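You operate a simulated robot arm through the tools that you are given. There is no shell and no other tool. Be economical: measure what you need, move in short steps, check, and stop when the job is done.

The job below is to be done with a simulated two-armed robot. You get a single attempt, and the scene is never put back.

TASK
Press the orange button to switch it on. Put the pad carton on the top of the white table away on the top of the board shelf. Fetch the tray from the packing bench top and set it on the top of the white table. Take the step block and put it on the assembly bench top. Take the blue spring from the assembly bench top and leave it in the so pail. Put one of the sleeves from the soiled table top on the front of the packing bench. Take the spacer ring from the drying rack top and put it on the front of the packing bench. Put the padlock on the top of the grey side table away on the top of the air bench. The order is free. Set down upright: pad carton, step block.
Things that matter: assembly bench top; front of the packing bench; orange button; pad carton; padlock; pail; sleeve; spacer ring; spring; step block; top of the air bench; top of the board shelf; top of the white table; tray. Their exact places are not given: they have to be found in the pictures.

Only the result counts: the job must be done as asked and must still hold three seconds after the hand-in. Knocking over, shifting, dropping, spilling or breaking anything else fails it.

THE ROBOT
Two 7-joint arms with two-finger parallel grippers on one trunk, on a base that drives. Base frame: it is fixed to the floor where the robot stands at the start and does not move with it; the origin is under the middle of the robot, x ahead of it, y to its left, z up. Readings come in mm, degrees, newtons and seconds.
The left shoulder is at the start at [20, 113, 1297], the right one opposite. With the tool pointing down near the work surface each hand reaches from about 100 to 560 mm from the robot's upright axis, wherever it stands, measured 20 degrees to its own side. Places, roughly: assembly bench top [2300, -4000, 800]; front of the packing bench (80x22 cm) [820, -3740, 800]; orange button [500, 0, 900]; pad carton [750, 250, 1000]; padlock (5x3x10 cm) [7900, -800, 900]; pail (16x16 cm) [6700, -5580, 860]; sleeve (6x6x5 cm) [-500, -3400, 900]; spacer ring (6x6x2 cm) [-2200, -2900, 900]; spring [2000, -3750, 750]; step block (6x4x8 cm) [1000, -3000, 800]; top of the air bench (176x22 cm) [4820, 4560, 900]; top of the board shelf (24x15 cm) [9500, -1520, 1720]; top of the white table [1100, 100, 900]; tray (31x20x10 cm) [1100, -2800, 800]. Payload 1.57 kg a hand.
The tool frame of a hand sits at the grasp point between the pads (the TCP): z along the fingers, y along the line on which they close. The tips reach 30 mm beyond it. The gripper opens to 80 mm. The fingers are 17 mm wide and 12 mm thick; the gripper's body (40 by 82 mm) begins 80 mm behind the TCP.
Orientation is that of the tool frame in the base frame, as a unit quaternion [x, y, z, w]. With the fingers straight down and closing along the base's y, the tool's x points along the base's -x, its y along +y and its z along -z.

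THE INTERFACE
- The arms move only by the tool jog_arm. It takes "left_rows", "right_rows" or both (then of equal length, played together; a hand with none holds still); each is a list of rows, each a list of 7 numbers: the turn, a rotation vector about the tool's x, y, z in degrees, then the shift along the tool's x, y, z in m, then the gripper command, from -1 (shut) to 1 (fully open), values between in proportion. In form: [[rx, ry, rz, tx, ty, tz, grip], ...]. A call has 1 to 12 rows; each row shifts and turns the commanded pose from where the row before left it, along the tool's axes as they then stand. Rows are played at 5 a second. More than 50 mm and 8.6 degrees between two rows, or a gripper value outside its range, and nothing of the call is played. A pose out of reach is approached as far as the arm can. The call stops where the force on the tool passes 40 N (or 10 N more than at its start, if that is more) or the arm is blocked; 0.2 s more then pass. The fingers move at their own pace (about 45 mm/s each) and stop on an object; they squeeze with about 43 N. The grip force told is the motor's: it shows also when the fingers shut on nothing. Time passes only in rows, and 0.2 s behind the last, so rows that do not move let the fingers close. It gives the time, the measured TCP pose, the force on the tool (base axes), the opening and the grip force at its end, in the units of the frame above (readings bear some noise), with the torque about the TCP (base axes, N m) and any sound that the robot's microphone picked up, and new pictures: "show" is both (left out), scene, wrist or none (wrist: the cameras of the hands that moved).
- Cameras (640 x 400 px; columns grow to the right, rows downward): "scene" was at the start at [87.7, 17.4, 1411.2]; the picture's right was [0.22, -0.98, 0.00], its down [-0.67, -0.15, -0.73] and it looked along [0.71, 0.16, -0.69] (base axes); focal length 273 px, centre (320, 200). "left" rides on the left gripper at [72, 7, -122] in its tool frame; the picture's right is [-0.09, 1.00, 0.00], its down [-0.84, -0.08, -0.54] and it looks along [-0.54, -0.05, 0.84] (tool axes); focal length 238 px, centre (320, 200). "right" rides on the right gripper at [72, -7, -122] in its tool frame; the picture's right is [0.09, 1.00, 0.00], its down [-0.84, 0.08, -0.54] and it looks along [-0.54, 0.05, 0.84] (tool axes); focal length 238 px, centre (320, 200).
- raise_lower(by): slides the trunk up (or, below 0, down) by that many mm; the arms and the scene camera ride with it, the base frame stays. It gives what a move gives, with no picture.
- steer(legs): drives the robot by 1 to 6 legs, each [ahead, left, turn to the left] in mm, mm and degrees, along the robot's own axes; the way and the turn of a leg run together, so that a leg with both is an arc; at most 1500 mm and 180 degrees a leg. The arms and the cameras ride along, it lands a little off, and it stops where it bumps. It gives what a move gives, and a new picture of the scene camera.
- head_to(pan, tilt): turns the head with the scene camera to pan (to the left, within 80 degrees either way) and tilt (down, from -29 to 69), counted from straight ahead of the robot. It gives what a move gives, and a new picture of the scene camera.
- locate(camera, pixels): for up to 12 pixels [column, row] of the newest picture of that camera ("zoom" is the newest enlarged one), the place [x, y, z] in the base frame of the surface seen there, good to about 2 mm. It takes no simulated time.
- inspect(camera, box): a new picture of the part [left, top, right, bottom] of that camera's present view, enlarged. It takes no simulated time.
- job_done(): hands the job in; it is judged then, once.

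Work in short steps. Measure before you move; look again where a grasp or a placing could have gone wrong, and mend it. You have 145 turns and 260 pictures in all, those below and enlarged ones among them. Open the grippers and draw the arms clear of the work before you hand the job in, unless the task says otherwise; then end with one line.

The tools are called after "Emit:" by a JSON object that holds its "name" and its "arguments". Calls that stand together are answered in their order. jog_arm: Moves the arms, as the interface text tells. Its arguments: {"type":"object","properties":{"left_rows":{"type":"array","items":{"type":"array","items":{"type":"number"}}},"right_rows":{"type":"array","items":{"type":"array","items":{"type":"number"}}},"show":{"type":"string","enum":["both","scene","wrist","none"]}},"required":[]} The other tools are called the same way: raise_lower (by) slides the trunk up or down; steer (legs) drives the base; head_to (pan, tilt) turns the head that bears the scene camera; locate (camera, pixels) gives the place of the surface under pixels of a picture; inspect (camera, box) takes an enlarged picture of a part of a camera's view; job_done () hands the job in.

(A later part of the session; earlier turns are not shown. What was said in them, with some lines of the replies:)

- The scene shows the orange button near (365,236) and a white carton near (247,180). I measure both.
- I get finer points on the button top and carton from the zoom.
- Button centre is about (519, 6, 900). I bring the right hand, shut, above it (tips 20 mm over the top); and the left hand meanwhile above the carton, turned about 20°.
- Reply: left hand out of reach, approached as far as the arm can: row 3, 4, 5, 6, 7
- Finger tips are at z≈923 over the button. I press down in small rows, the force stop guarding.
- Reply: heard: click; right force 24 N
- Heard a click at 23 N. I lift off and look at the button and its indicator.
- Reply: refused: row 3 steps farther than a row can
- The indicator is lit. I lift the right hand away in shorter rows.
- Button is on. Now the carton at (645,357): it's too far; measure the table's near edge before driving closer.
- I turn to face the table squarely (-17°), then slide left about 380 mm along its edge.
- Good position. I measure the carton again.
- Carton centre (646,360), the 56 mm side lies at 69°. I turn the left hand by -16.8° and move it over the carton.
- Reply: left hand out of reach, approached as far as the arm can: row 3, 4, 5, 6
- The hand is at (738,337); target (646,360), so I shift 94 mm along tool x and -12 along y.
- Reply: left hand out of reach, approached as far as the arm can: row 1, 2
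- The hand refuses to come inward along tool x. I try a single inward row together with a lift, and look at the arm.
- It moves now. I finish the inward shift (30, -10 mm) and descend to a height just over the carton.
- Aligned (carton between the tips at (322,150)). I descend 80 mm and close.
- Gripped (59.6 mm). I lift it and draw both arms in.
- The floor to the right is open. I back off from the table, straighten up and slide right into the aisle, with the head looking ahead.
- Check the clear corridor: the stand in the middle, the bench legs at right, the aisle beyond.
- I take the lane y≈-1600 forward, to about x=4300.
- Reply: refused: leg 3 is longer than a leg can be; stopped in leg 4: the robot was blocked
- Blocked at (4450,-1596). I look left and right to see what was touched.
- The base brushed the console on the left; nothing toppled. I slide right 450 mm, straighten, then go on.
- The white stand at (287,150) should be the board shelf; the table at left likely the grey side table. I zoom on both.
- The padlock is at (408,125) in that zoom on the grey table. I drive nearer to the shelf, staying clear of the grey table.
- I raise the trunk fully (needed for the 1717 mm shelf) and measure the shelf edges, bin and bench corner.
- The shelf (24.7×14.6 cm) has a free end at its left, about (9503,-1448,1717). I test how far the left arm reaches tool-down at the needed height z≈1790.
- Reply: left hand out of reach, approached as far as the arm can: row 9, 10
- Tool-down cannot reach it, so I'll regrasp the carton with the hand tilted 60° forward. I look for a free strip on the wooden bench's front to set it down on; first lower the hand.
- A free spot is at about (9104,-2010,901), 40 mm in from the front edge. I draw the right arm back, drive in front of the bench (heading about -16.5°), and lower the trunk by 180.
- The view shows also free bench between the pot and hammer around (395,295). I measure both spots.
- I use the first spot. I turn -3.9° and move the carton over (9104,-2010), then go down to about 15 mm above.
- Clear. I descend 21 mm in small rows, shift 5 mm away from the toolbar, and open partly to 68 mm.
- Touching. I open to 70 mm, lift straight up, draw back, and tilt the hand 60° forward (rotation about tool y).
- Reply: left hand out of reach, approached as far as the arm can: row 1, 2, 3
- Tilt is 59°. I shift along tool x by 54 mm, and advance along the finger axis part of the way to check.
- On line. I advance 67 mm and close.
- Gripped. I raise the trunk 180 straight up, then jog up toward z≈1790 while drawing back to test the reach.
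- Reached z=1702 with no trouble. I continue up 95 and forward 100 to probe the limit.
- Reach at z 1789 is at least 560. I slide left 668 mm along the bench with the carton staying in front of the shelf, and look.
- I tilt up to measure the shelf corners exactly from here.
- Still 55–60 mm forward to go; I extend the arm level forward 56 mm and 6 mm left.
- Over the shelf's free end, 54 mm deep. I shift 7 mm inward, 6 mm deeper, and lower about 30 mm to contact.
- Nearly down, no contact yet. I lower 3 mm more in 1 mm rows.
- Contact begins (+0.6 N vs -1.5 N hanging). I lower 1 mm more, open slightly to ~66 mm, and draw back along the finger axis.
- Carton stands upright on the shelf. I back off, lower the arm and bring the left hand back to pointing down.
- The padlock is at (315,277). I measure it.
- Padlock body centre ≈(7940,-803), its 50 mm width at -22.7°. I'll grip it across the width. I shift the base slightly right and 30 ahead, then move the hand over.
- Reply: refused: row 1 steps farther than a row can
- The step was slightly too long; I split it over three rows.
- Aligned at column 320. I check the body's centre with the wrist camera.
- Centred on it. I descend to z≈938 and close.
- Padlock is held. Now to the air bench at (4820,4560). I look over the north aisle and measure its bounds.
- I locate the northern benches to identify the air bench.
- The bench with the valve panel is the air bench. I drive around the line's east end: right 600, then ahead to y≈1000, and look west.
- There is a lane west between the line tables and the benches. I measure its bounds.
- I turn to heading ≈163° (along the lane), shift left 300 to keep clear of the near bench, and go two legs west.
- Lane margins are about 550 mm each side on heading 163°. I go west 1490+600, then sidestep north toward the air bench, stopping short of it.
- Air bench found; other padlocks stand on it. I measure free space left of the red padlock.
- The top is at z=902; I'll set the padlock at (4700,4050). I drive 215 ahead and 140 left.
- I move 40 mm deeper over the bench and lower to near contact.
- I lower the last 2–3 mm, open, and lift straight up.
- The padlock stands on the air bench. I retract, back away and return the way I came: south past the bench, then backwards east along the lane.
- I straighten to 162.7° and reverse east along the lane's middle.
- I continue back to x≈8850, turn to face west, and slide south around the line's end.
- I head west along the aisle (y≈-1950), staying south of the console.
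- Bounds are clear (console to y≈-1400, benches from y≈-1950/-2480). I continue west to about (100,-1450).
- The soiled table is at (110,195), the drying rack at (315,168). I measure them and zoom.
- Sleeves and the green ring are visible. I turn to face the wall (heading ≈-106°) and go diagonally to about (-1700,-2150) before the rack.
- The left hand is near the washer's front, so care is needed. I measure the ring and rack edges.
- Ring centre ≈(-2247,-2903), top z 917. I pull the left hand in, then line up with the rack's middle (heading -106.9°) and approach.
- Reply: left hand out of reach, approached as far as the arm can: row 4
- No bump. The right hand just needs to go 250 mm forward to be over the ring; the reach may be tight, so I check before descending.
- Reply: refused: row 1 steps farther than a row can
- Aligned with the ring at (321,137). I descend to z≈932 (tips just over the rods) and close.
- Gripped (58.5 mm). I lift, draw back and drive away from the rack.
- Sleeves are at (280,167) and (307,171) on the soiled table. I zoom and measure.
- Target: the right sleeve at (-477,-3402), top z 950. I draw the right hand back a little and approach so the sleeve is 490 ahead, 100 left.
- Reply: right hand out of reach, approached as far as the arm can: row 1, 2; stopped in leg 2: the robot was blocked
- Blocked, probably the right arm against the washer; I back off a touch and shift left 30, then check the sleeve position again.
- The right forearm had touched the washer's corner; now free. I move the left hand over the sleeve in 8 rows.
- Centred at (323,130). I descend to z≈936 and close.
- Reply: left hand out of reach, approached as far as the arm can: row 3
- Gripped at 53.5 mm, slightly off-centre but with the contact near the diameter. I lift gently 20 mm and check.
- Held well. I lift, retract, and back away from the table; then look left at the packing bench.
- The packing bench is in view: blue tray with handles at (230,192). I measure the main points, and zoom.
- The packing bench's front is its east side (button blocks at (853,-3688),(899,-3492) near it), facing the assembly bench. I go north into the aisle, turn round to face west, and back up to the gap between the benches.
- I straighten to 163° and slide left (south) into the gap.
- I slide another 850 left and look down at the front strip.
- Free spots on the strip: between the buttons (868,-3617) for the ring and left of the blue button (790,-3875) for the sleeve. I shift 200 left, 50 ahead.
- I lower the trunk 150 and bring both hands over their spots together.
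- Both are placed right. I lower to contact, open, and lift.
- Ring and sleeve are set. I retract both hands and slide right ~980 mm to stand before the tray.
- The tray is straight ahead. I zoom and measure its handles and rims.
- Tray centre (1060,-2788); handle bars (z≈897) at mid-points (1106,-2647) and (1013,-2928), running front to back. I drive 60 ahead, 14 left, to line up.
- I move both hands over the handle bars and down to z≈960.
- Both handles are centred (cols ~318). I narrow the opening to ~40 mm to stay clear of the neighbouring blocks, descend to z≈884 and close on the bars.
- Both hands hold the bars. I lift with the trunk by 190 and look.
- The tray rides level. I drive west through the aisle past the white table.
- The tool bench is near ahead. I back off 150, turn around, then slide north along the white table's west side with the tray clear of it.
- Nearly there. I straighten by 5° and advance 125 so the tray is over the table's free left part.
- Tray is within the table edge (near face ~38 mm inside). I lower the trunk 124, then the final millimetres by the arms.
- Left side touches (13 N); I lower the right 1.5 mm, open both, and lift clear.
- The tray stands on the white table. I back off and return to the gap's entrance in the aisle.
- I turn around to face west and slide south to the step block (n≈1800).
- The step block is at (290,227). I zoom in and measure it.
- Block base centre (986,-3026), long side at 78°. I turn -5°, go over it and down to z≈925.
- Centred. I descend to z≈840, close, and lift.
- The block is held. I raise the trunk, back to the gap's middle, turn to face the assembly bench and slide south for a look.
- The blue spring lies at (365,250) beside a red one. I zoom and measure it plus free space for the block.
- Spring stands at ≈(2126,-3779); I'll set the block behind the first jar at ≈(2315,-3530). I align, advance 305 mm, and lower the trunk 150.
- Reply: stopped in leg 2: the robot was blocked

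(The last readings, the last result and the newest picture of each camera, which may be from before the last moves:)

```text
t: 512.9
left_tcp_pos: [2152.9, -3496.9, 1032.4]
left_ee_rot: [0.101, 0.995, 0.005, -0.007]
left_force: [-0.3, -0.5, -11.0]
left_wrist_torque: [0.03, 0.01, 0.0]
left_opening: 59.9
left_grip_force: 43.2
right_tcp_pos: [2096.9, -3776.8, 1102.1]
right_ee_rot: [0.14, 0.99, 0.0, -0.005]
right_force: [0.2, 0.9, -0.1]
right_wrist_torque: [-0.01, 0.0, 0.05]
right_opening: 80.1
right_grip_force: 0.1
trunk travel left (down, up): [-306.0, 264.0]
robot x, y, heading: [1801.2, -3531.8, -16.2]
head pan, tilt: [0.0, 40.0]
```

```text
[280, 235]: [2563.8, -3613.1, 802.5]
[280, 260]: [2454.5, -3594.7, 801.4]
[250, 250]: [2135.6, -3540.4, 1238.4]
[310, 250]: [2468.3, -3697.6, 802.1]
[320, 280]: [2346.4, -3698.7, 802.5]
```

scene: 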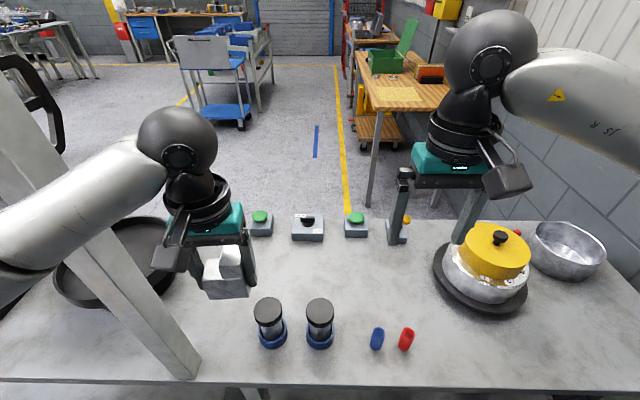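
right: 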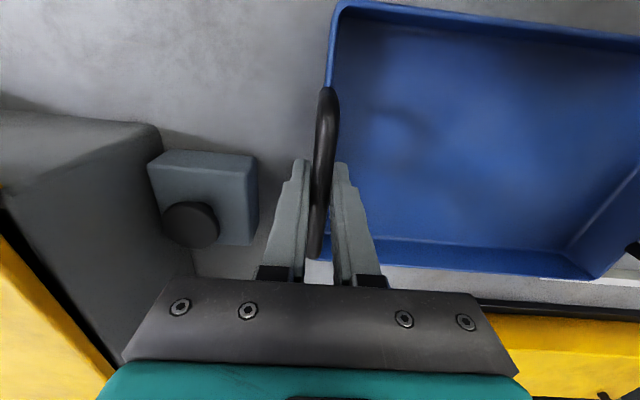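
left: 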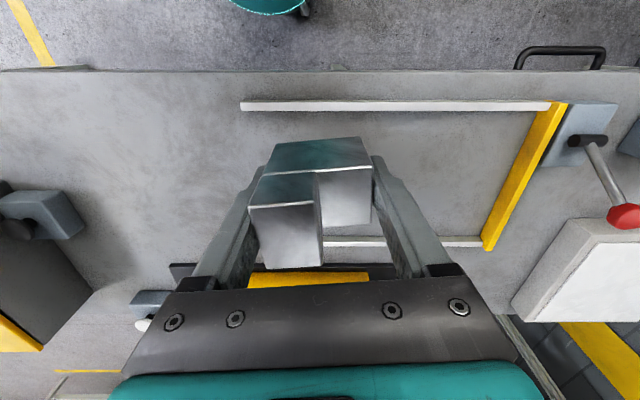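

The left arm's loop met the press frame's post, but I'm already at the right distance. The right hand is nearly above the spring, so I take the spring first: move over and down, check in the wrist view.

Emit:
{"name": "jog_arm", "arguments": {"right_rows": [[0, 0, 0, -0.028, 0.007, 0.03, 1], [0, 0, 0, 0, 0, 0.045, 1], [0, 0, 0, 0, 0, 0.045, 1], [0, 0, 0, 0, 0, 0.03, 0.3]]}}

Emit:
{"name": "locate", "arguments": {"camera": "right", "pixels": [[320, 120], [320, 130], [320, 140], [320, 150], [310, 130], [330, 130], [310, 145], [330, 145]]}}

```text
t: 513.9
left_tcp_pos: [2153.1, -3496.6, 1031.8]
left_ee_rot: [0.102, 0.995, 0.005, -0.007]
left_force: [0.3, 0.0, -10.9]
left_wrist_torque: [0.03, 0.03, -0.01]
left_opening: 60.1
left_grip_force: 42.8
right_tcp_pos: [2121.2, -3777.2, 950.2]
right_ee_rot: [0.14, 0.99, -0.002, -0.005]
right_force: [-0.3, -0.2, -0.5]
right_wrist_torque: [0.0, 0.01, -0.02]
right_opening: 52.0
right_grip_force: 0.1
trunk travel left (down, up): [-306.0, 264.0]
robot x, y, heading: [1800.5, -3535.3, -15.8]
head pan, tilt: [0.0, 40.0]
```

scene: 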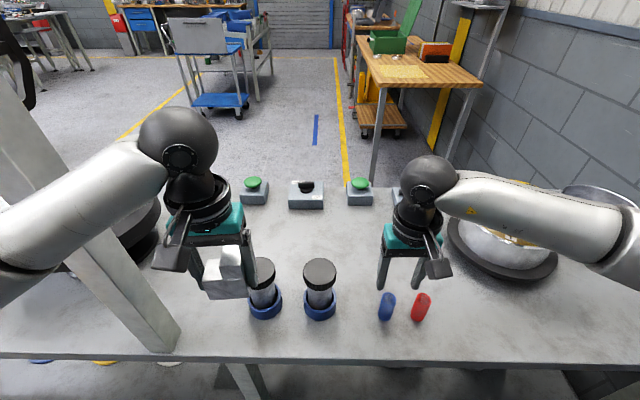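
right: 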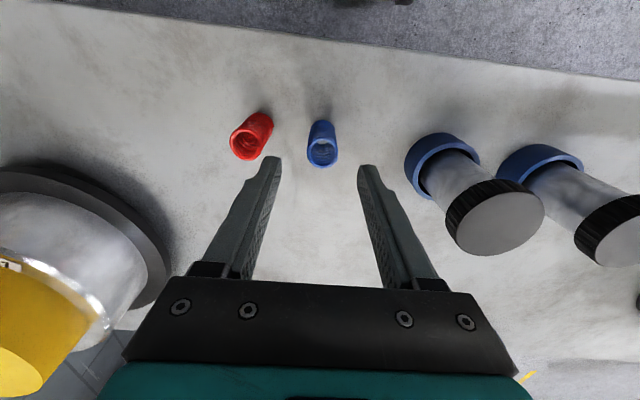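

```text
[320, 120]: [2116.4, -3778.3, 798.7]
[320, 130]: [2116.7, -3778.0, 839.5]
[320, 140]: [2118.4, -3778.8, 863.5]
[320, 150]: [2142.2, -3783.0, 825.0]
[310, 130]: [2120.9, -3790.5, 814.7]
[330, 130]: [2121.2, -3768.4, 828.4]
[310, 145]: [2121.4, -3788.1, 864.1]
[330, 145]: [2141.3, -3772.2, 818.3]
```

Blue spring centre ≈(2127,-3779), top z 864; the 52 mm opening clears the red one. I advance 6 mm, descend to z≈838 and close.

Emit:
{"name": "jog_arm", "arguments": {"right_rows": [[0, 0, 0, -0.006, 0, 0.04, 0.3], [0, 0, 0, 0, 0, 0.04, 0.3], [0, 0, 0, 0, 0, 0.032, 0.3], [0, 0, 0, 0, 0, 0, -1], [0, 0, 0, 0, 0, 0, -1], [0, 0, 0, 0, 0, 0, -1], [0, 0, 0, 0, 0, -0.03, -1], [0, 0, 0, 0, 0, -0.045, -1], [0, 0, 0, 0, 0, -0.045, -1], [0, 0, 0, 0, 0, -0.045, -1], [0, 0, 0, 0.04, 0, -0.02, -1]]}}

```text
t: 516.2
left_tcp_pos: [2153.3, -3496.2, 1031.7]
left_ee_rot: [0.101, 0.995, 0.004, -0.007]
left_force: [-0.1, -0.3, -11.8]
left_wrist_torque: [0.06, 0.0, -0.03]
left_opening: 59.6
left_grip_force: 43.1
right_tcp_pos: [2089.7, -3770.6, 1024.6]
right_ee_rot: [0.141, 0.99, -0.002, -0.005]
right_force: [-0.6, -0.2, -0.2]
right_wrist_torque: [-0.01, 0.0, 0.0]
right_opening: 28.3
right_grip_force: 38.0
trunk travel left (down, up): [-306.0, 264.0]
robot x, y, heading: [1798.0, -3532.3, -15.9]
head pan, tilt: [0.0, 40.0]
```

scene: 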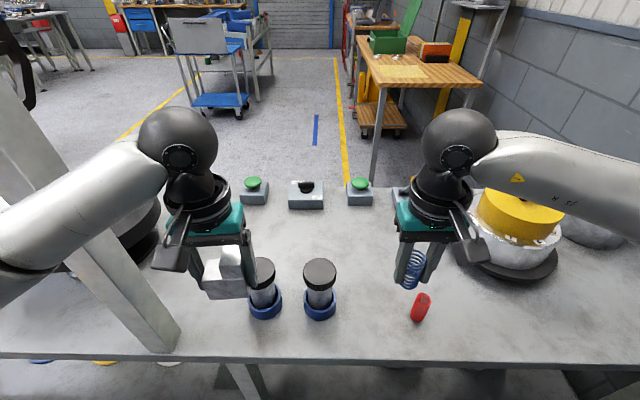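
right: 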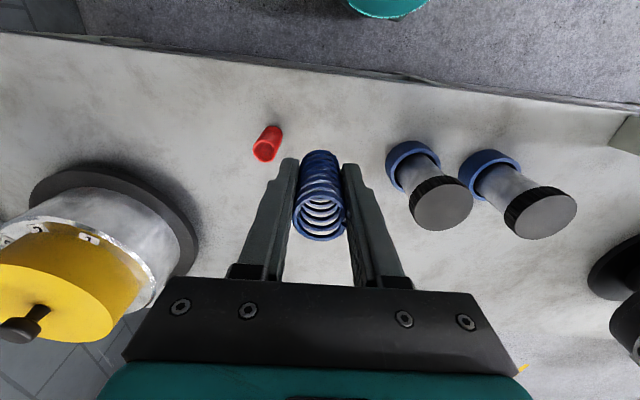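

The spring is held. I raise and draw the right hand in, then back off, shift 310 right (clear of the post) and come in again for placing the block.

Emit:
{"name": "jog_arm", "arguments": {"right_rows": [[0, 0, 0, 0.03, 0, -0.035, -1], [0, 0, 0, 0.03, 0, -0.035, -1], [0, 0, 0, 0, 0, -0.03, -1]], "show": "none"}}

Emit:
{"name": "steer", "arguments": {"legs": [[-330, 0, 0], [0, -312, -0.9], [345, 0, 0]]}}

```text
t: 517.0
left_tcp_pos: [2152.9, -3497.1, 1032.6]
left_ee_rot: [0.101, 0.995, 0.005, -0.007]
left_force: [0.5, 0.2, -11.2]
left_wrist_torque: [0.07, 0.03, 0.04]
left_opening: 60.0
left_grip_force: 42.9
right_tcp_pos: [2031.6, -3754.5, 1129.0]
right_ee_rot: [0.14, 0.99, -0.002, -0.005]
right_force: [0.3, 0.3, -0.2]
right_wrist_torque: [-0.03, -0.01, 0.04]
right_opening: 28.2
right_grip_force: 38.0
trunk travel left (down, up): [-306.0, 264.0]
robot x, y, heading: [1800.1, -3534.1, -16.2]
head pan, tilt: [0.0, 40.0]
```

```text
t: 522.8
left_tcp_pos: [2090.7, -3796.1, 1031.6]
left_ee_rot: [0.105, 0.994, 0.004, -0.009]
left_force: [1.4, -0.1, -11.0]
left_wrist_torque: [0.06, 0.0, 0.01]
left_opening: 59.9
left_grip_force: 42.8
right_tcp_pos: [1969.2, -4051.5, 1126.4]
right_ee_rot: [0.144, 0.99, -0.003, -0.008]
right_force: [-0.1, 0.2, -0.2]
right_wrist_torque: [-0.01, -0.01, -0.04]
right_opening: 28.2
right_grip_force: 38.4
trunk travel left (down, up): [-306.0, 264.0]
robot x, y, heading: [1732.4, -3829.5, -16.7]
head pan, tilt: [0.0, 40.0]
```

scene: 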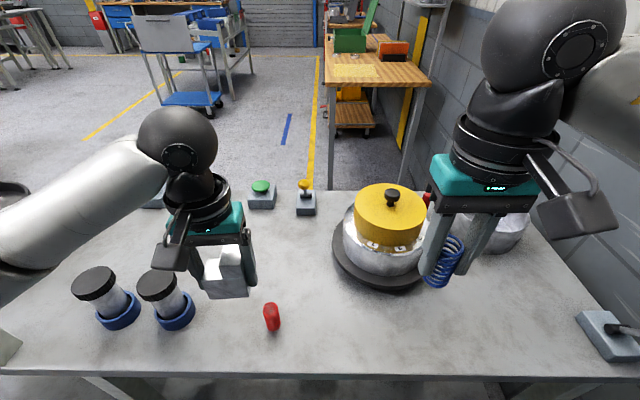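

Clear now. I move the block 105 mm forward and lower to about 10 mm above the bench.

Emit:
{"name": "jog_arm", "arguments": {"left_rows": [[0, 0, 0, -0.034, 0.0095, 0, -1], [0, 0, 0, -0.034, 0.0095, 0, -1], [0, 0, 0, -0.0325, 0.0095, 0, -1], [0, 0, 0, 0, 0, 0.045, -1], [0, 0, 0, 0, 0, 0.045, -1], [0, 0, 0, 0, 0, 0.045, -1], [0, 0, 0, 0, 0, 0.04, -1], [0, 0, 0, 0, 0, 0.006, -1]]}}

```text
t: 524.6
left_tcp_pos: [2191.1, -3787.6, 847.9]
left_ee_rot: [0.106, 0.994, 0.004, -0.008]
left_force: [0.2, 0.2, -11.1]
left_wrist_torque: [0.06, 0.01, 0.0]
left_opening: 60.1
left_grip_force: 43.0
right_tcp_pos: [1967.6, -4052.3, 1125.4]
right_ee_rot: [0.143, 0.99, -0.003, -0.007]
right_force: [0.3, -0.2, 0.1]
right_wrist_torque: [-0.01, 0.01, 0.06]
right_opening: 28.0
right_grip_force: 38.1
trunk travel left (down, up): [-306.0, 264.0]
robot x, y, heading: [1733.5, -3831.2, -16.5]
head pan, tilt: [0.0, 40.0]
```

scene: 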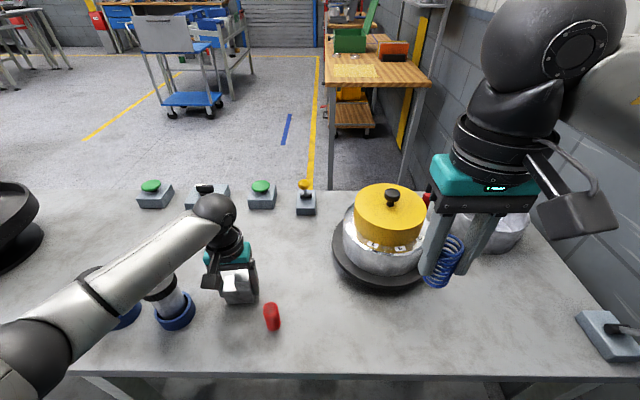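
left: 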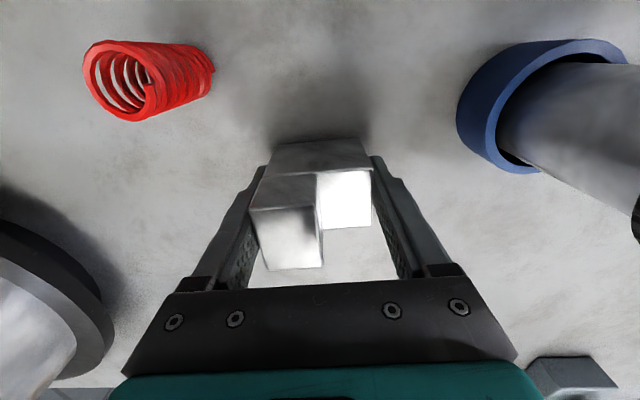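

The forearm passes near the jars; I check its height there before the last 8 mm.

Emit:
{"name": "locate", "arguments": {"camera": "scene", "pixels": [[90, 300], [130, 285], [170, 260], [85, 272], [160, 290], [110, 325], [60, 345]]}}

```text
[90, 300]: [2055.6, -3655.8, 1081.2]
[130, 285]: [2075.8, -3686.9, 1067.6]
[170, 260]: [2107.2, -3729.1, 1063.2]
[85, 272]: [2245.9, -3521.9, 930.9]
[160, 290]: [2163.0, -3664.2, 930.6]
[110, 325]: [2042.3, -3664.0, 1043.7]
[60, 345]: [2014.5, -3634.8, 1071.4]
```

Forearm is ~50 mm over the lids. I lower to contact, open, lift and draw back.

Emit:
{"name": "jog_arm", "arguments": {"left_rows": [[0, 0, 0, 0, 0, 0.004, -1], [0, 0, 0, 0, 0, 0.002, -1], [0, 0, 0, 0, 0, 0.001, -1], [0, 0, 0, 0, 0, 0.001, -1], [0, 0, 0, 0, 0, 0, 0.9], [0, 0, 0, 0, 0, 0, 0.9], [0, 0, 0, 0, 0, 0, 0.9], [0, 0, 0, 0, 0, -0.02, 0.9], [0, 0, 0, 0, 0, -0.045, 0.9], [0, 0, 0, 0, 0, -0.045, 0.9], [0, 0, 0, 0, 0, -0.045, 0.9], [0, 0, 0, 0.03, 0, -0.035, 0.9]]}}

```text
t: 527.2
left_tcp_pos: [2164.5, -3783.1, 1032.0]
left_ee_rot: [0.105, 0.994, 0.005, -0.009]
left_force: [-0.2, -0.3, -0.1]
left_wrist_torque: [0.02, -0.03, 0.0]
left_opening: 76.0
left_grip_force: 0.1
right_tcp_pos: [1966.2, -4052.0, 1127.1]
right_ee_rot: [0.144, 0.99, -0.003, -0.007]
right_force: [-0.2, 0.5, -0.3]
right_wrist_torque: [0.0, 0.0, -0.03]
right_opening: 27.9
right_grip_force: 38.5
trunk travel left (down, up): [-306.0, 264.0]
robot x, y, heading: [1728.9, -3834.2, -16.8]
head pan, tilt: [0.0, 40.0]
```

scene: 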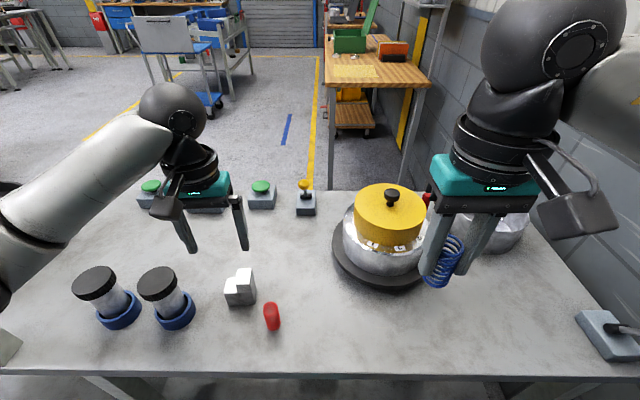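
left: 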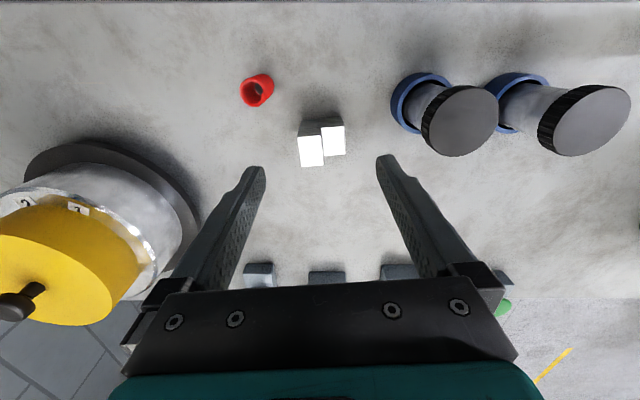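

The block stands upright on the assembly bench. With the spring in the right hand I leave the gap and go east along the aisle.

Emit:
{"name": "steer", "arguments": {"legs": [[-300, 0, 0], [0, 1130, 0], [0, 1130, 0], [1490, 0, 0], [1490, 0, 0]]}}

```text
t: 554.1
left_tcp_pos: [5384.4, -2283.9, 1032.1]
left_ee_rot: [0.107, 0.994, 0.004, -0.01]
left_force: [-0.1, 0.4, -1.2]
left_wrist_torque: [0.02, -0.01, 0.02]
left_opening: 76.2
left_grip_force: 0.0
right_tcp_pos: [5187.3, -2553.3, 1125.6]
right_ee_rot: [0.146, 0.989, -0.003, -0.008]
right_force: [0.0, -0.3, -1.2]
right_wrist_torque: [-0.03, 0.01, -0.01]
right_opening: 27.9
right_grip_force: 38.4
trunk travel left (down, up): [-306.0, 264.0]
robot x, y, heading: [4954.7, -2330.1, -17.0]
head pan, tilt: [0.0, 40.0]
```

scene: 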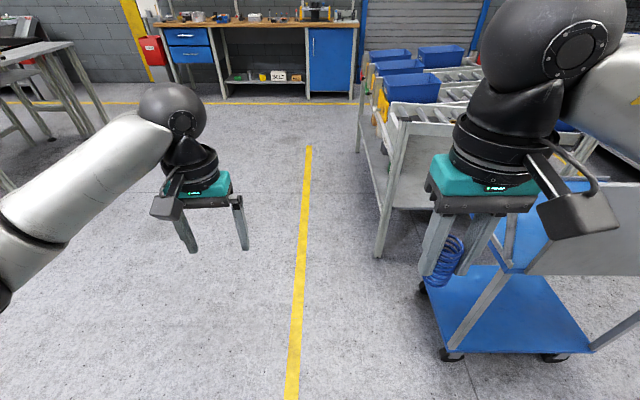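

A cart and the flow rack are on my right. I shift left 250 and continue ahead ~2.2 m, then look right for the pail.

Emit:
{"name": "steer", "arguments": {"legs": [[100, 280, 0], [1480, 0, 0], [900, 0, 0]]}}

Emit:
{"name": "head_to", "arguments": {"pan": -70, "tilt": 22}}

```text
t: 567.5
left_tcp_pos: [7858.0, -2765.2, 1031.3]
left_ee_rot: [0.11, 0.994, 0.004, -0.009]
left_force: [-0.7, 0.1, -0.1]
left_wrist_torque: [-0.02, 0.0, 0.0]
left_opening: 75.9
left_grip_force: 0.1
right_tcp_pos: [7660.1, -3032.2, 1125.4]
right_ee_rot: [0.148, 0.989, -0.003, -0.008]
right_force: [-0.3, 0.0, 0.5]
right_wrist_torque: [0.02, 0.0, -0.04]
right_opening: 27.9
right_grip_force: 38.2
trunk travel left (down, up): [-306.0, 264.0]
robot x, y, heading: [7424.3, -2806.3, -17.1]
head pan, tilt: [0.0, 40.0]
```

scene: 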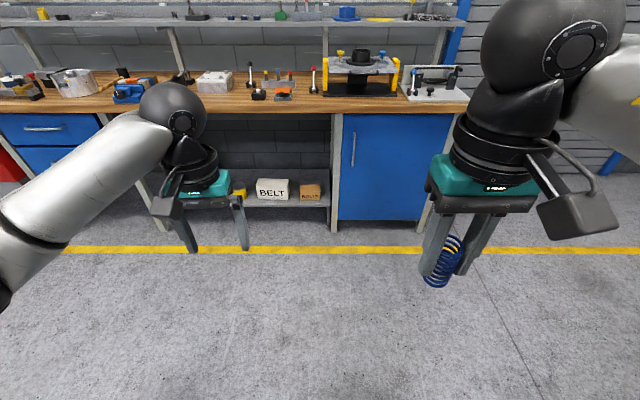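

```text
t: 568.9
left_tcp_pos: [7859.4, -2764.2, 1031.6]
left_ee_rot: [0.109, 0.994, 0.004, -0.009]
left_force: [0.1, -0.5, -0.8]
left_wrist_torque: [-0.01, -0.01, 0.01]
left_opening: 76.2
left_grip_force: 0.1
right_tcp_pos: [7660.7, -3031.6, 1126.8]
right_ee_rot: [0.149, 0.989, -0.003, -0.007]
right_force: [0.5, 0.0, -0.3]
right_wrist_torque: [0.02, 0.0, 0.01]
right_opening: 27.7
right_grip_force: 38.1
trunk travel left (down, up): [-306.0, 264.0]
robot x, y, heading: [7427.1, -2811.3, -17.2]
head pan, tilt: [-70.0, 22.0]
```

scene: 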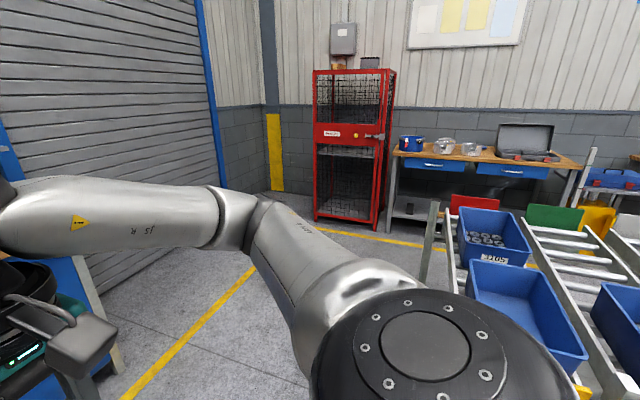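

On the far bench there's a blue pail at (412,143) and metal pots. I zoom and locate.

Emit:
{"name": "inspect", "arguments": {"camera": "scene", "box": [380, 115, 580, 240]}}

Emit:
{"name": "locate", "arguments": {"camera": "scene", "pixels": [[412, 146], [443, 148], [470, 150], [392, 152], [530, 168], [450, 165], [435, 205], [376, 225], [440, 285], [500, 220], [412, 138]]}}

```text
3.20 times, centred on (480, 178) of scene
```

zoom: 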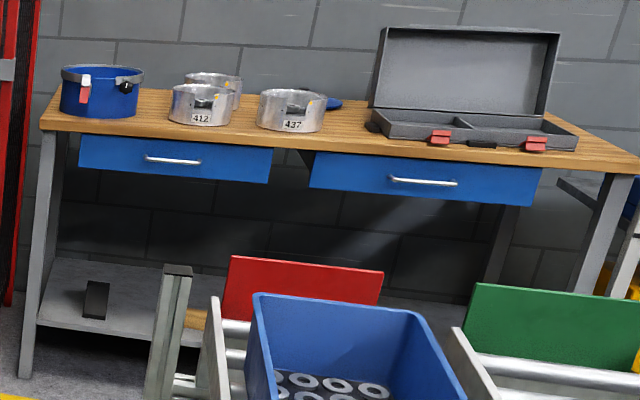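

```text
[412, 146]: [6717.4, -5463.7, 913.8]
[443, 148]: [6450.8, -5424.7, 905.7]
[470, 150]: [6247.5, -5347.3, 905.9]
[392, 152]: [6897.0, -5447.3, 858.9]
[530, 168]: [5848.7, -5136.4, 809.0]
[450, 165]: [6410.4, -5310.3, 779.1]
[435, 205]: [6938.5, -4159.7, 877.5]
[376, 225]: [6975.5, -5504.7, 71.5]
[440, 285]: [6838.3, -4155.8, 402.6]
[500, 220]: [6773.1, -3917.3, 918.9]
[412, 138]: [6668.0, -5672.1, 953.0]
```

The pail is at ≈(6700,-5570), rim z≈953. I turn to heading -107°, sidestep past the flow rack's end and approach to ~450 mm short.

Emit:
{"name": "steer", "arguments": {"legs": [[0, 0, -90], [0, 320, 0], [1100, 0, 0], [950, 0, 0]]}}

Emit:
{"name": "head_to", "arguments": {"pan": -12, "tilt": 35}}

```text
t: 584.5
left_tcp_pos: [7068.4, -5243.7, 1031.6]
left_ee_rot: [0.79, 0.613, 0.009, -0.004]
left_force: [0.0, -0.8, 0.0]
left_wrist_torque: [0.0, 0.0, -0.01]
left_opening: 76.1
left_grip_force: 0.0
right_tcp_pos: [6806.6, -5034.9, 1125.9]
right_ee_rot: [0.814, 0.581, 0.004, -0.007]
right_force: [0.2, 0.2, -1.2]
right_wrist_torque: [-0.01, -0.03, -0.01]
right_opening: 27.6
right_grip_force: 38.0
trunk travel left (down, up): [-306.0, 264.0]
robot x, y, heading: [7037.7, -4810.9, -108.9]
head pan, tilt: [-70.0, 22.0]
```

scene: 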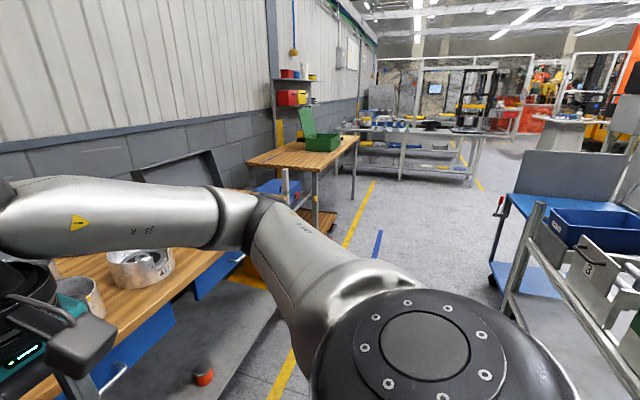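

```text
t: 585.8
left_tcp_pos: [7067.7, -5243.0, 1031.3]
left_ee_rot: [0.791, 0.612, 0.009, -0.004]
left_force: [-0.3, -0.1, -0.5]
left_wrist_torque: [0.0, 0.03, 0.0]
left_opening: 75.9
left_grip_force: 0.1
right_tcp_pos: [6807.0, -5034.6, 1125.2]
right_ee_rot: [0.814, 0.581, 0.003, -0.006]
right_force: [0.2, 0.4, 0.0]
right_wrist_torque: [0.02, 0.01, 0.02]
right_opening: 27.9
right_grip_force: 38.1
trunk travel left (down, up): [-306.0, 264.0]
robot x, y, heading: [7038.1, -4805.0, -109.2]
head pan, tilt: [-12.0, 35.0]
```

scene: 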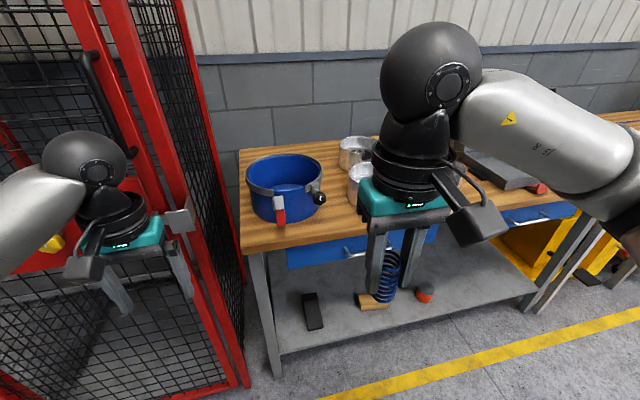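

The pail is at (285,185); the left hand is close to the red cage, so I'll draw it in. I measure the pail rim and bench edge.

Emit:
{"name": "jog_arm", "arguments": {"left_rows": [[0, 0, 0, 0.04, -0.01, -0.02, 1], [0, 0, 0, 0.04, -0.01, -0.02, 1], [0, 0, 0, 0.04, -0.01, -0.02, 1], [0, 0, 0, 0.04, -0.01, -0.02, 1]], "show": "none"}}

Emit:
{"name": "locate", "arguments": {"camera": "scene", "pixels": [[250, 168], [322, 168], [285, 155], [285, 190], [285, 210], [245, 250], [380, 225], [285, 175], [232, 340], [180, 60]]}}

```text
t: 586.8
left_tcp_pos: [7069.4, -5077.8, 1116.7]
left_ee_rot: [0.791, 0.612, 0.01, -0.004]
left_force: [0.7, 0.4, -0.2]
left_wrist_torque: [-0.02, -0.01, 0.01]
left_opening: 79.7
left_grip_force: 0.2
right_tcp_pos: [6808.0, -5034.9, 1126.7]
right_ee_rot: [0.814, 0.581, 0.004, -0.006]
right_force: [0.1, -1.0, 0.1]
right_wrist_torque: [-0.01, 0.03, -0.03]
right_opening: 27.7
right_grip_force: 38.7
trunk travel left (down, up): [-306.0, 264.0]
robot x, y, heading: [7034.2, -4808.9, -108.8]
head pan, tilt: [-12.0, 35.0]
```

```text
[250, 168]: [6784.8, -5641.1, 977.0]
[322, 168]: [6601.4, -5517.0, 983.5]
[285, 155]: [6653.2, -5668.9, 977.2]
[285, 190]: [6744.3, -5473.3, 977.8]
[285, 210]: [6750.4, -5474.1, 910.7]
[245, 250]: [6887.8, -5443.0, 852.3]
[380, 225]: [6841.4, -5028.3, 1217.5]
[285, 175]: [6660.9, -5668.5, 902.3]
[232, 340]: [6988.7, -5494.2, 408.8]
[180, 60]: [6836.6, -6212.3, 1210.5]
```

Pail centre ≈(6697,-5574), rim z 977. I straighten, shift 50 right (so the left hand stays beside the cage) and advance 350.

Emit:
{"name": "steer", "arguments": {"legs": [[0, -50, 2], [350, 0, 0]]}}

```text
t: 589.4
left_tcp_pos: [6943.2, -5348.3, 1115.2]
left_ee_rot: [0.785, 0.619, 0.01, 0.0]
left_force: [0.7, -0.5, 0.4]
left_wrist_torque: [-0.02, -0.03, -0.01]
left_opening: 80.0
left_grip_force: 0.0
right_tcp_pos: [6678.6, -5316.3, 1127.7]
right_ee_rot: [0.804, 0.595, 0.001, -0.005]
right_force: [0.5, -0.4, -0.9]
right_wrist_torque: [0.04, -0.01, 0.01]
right_opening: 28.0
right_grip_force: 38.7
trunk travel left (down, up): [-306.0, 264.0]
robot x, y, heading: [6899.6, -5087.1, -107.0]
head pan, tilt: [-12.0, 35.0]
stopped in leg 2: the robot was blocked; the commanded pose is now the measured one
```

scene: 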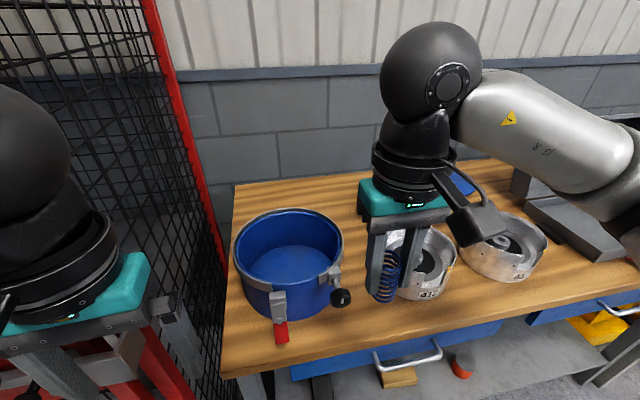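

The left arm touched the cage lightly; the pail is reachable from here (525 ahead). I move the spring over the pail's middle.

Emit:
{"name": "jog_arm", "arguments": {"right_rows": [[0, 0, 0, -0.04, 0.0155, 0, -1], [0, 0, 0, -0.04, 0.0155, 0, -1], [0, 0, 0, -0.04, 0.0155, 0, -1], [0, 0, 0, -0.04, 0.0155, 0, -1], [0, 0, 0, -0.04, 0.0155, 0, -1], [0, 0, 0, -0.036, 0.0145, 0, -1], [0, 0, 0, 0, 0, 0, -1]]}}

```text
t: 591.0
left_tcp_pos: [6943.3, -5348.3, 1115.2]
left_ee_rot: [0.784, 0.62, 0.011, -0.001]
left_force: [0.3, 0.9, 0.3]
left_wrist_torque: [0.0, -0.04, -0.01]
left_opening: 80.1
left_grip_force: 0.1
right_tcp_pos: [6700.6, -5568.9, 1127.1]
right_ee_rot: [0.804, 0.594, 0.0, -0.004]
right_force: [-0.4, 0.3, -0.1]
right_wrist_torque: [-0.02, 0.0, 0.02]
right_opening: 27.8
right_grip_force: 38.2
trunk travel left (down, up): [-306.0, 264.0]
robot x, y, heading: [6899.6, -5091.0, -107.1]
head pan, tilt: [-12.0, 35.0]
```

scene: 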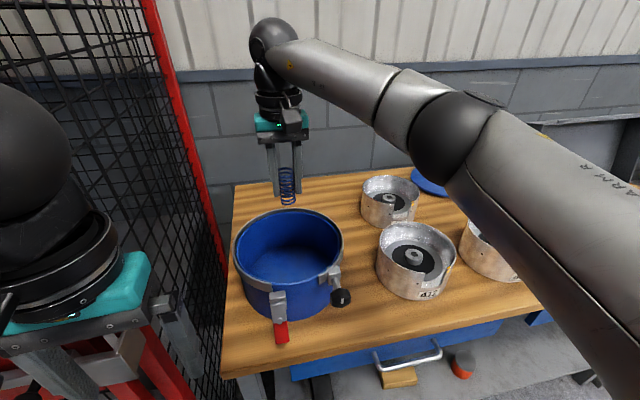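
right: 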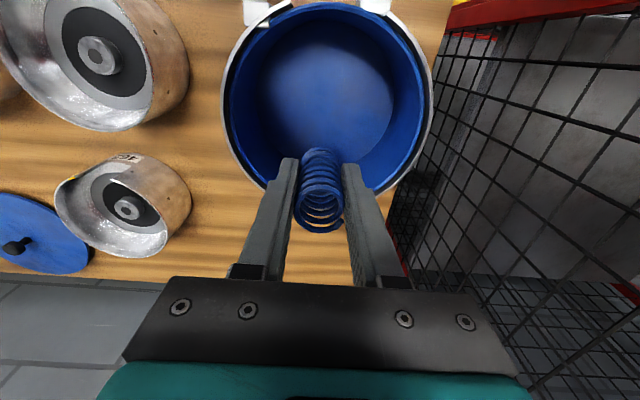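

Over the pail. I shift 8 mm back, lower the spring into it (TCP z≈947), open to ~50 mm and rise.

Emit:
{"name": "jog_arm", "arguments": {"right_rows": [[0, 0, 0, 0.008, 0.002, 0.03, -1], [0, 0, 0, 0, 0, 0.045, -1], [0, 0, 0, 0, 0, 0.045, -1], [0, 0, 0, 0, 0, 0.04, -1], [0, 0, 0, 0, 0, 0.018, -1], [0, 0, 0, 0, 0, 0, 0.25], [0, 0, 0, 0, 0, 0, 0.25], [0, 0, 0, 0, 0, -0.03, 0.25], [0, 0, 0, 0, 0, -0.045, 0.25], [0, 0, 0, 0, 0, -0.045, 0.25], [0, 0, 0, 0, 0, -0.045, 0.25], [0, 0, 0, 0, 0, -0.015, 0.25]]}}

```text
t: 593.5
left_tcp_pos: [6943.9, -5347.5, 1115.2]
left_ee_rot: [0.784, 0.621, 0.01, 0.0]
left_force: [0.4, -0.3, 0.1]
left_wrist_torque: [0.02, -0.03, -0.01]
left_opening: 80.1
left_grip_force: 0.1
right_tcp_pos: [6702.0, -5563.0, 1131.5]
right_ee_rot: [0.805, 0.593, 0.001, -0.004]
right_force: [-0.6, 0.7, -0.1]
right_wrist_torque: [0.01, 0.01, 0.03]
right_opening: 50.0
right_grip_force: 0.2
trunk travel left (down, up): [-306.0, 264.0]
robot x, y, heading: [6895.3, -5086.3, -107.4]
head pan, tilt: [-12.0, 35.0]
```

scene: 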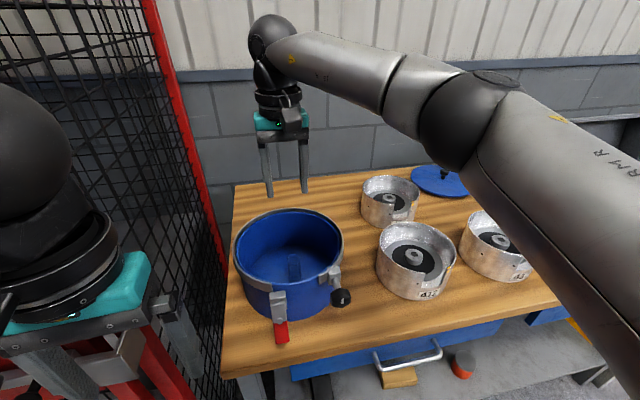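
right: 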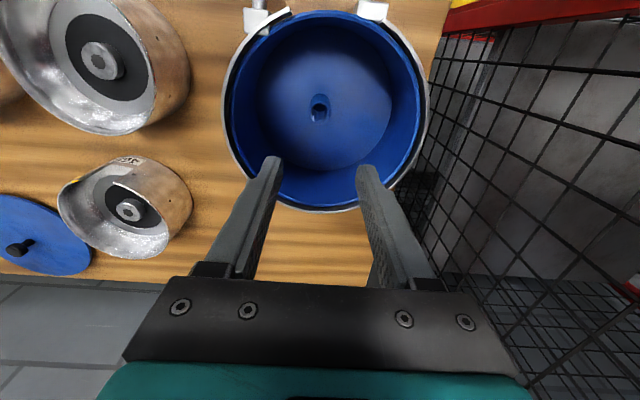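

The spring stands in the pail. I draw the right arm back and reverse away from the bench.

Emit:
{"name": "jog_arm", "arguments": {"right_rows": [[0, 0, 0, 0.045, 0, -0.01, 1], [0, 0, 0, 0.045, 0, -0.01, 1], [0, 0, 0, 0.045, -0.01, 0, 1], [0, 0, 0, 0.045, -0.015, 0, 1], [0, 0, 0, 0.045, -0.015, 0, 1]], "show": "none"}}

Emit:
{"name": "steer", "arguments": {"legs": [[-350, 0, 0]]}}

```text
t: 594.8
left_tcp_pos: [6943.8, -5348.8, 1114.4]
left_ee_rot: [0.784, 0.621, 0.011, -0.001]
left_force: [1.0, -0.4, 0.4]
left_wrist_torque: [-0.02, 0.01, 0.02]
left_opening: 79.9
left_grip_force: 0.0
right_tcp_pos: [6728.5, -5333.6, 1149.7]
right_ee_rot: [0.805, 0.593, 0.001, -0.004]
right_force: [0.4, 0.3, -0.5]
right_wrist_torque: [0.01, 0.01, 0.0]
right_opening: 80.0
right_grip_force: 0.0
trunk travel left (down, up): [-306.0, 264.0]
robot x, y, heading: [6897.6, -5087.7, -107.2]
head pan, tilt: [-12.0, 35.0]
```

```text
t: 597.0
left_tcp_pos: [7044.9, -5017.0, 1112.5]
left_ee_rot: [0.786, 0.618, 0.014, -0.003]
left_force: [-0.5, -0.1, 0.1]
left_wrist_torque: [-0.03, 0.01, 0.02]
left_opening: 79.9
left_grip_force: 0.0
right_tcp_pos: [6831.6, -5002.3, 1147.5]
right_ee_rot: [0.806, 0.591, 0.004, -0.007]
right_force: [0.1, 0.3, -0.2]
right_wrist_torque: [-0.04, -0.02, -0.01]
right_opening: 80.3
right_grip_force: 0.2
trunk travel left (down, up): [-306.0, 264.0]
robot x, y, heading: [7003.2, -4750.7, -107.7]
head pan, tilt: [-12.0, 35.0]
```

scene: 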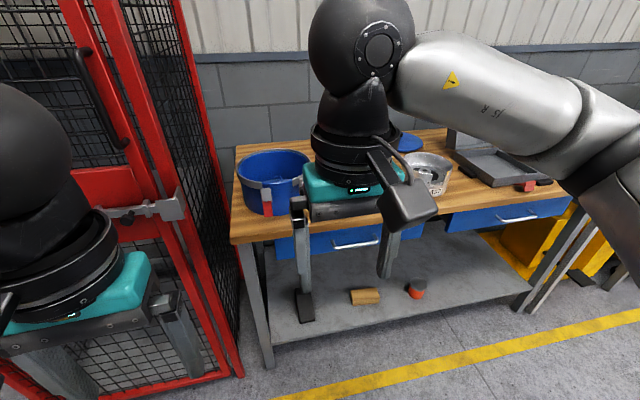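

All eight parts are done, both grippers are open and the arms are clear, so I hand the job in.

Emit:
{"name": "job_done", "arguments": {}}

```text
The job is handed in.
```

All eight parts of the job are done and handed in. The base or arms were blocked against fixed furniture five times (a console, the washer, the press frame post, the rack and the red cage areas); nothing was seen to fall or shift.
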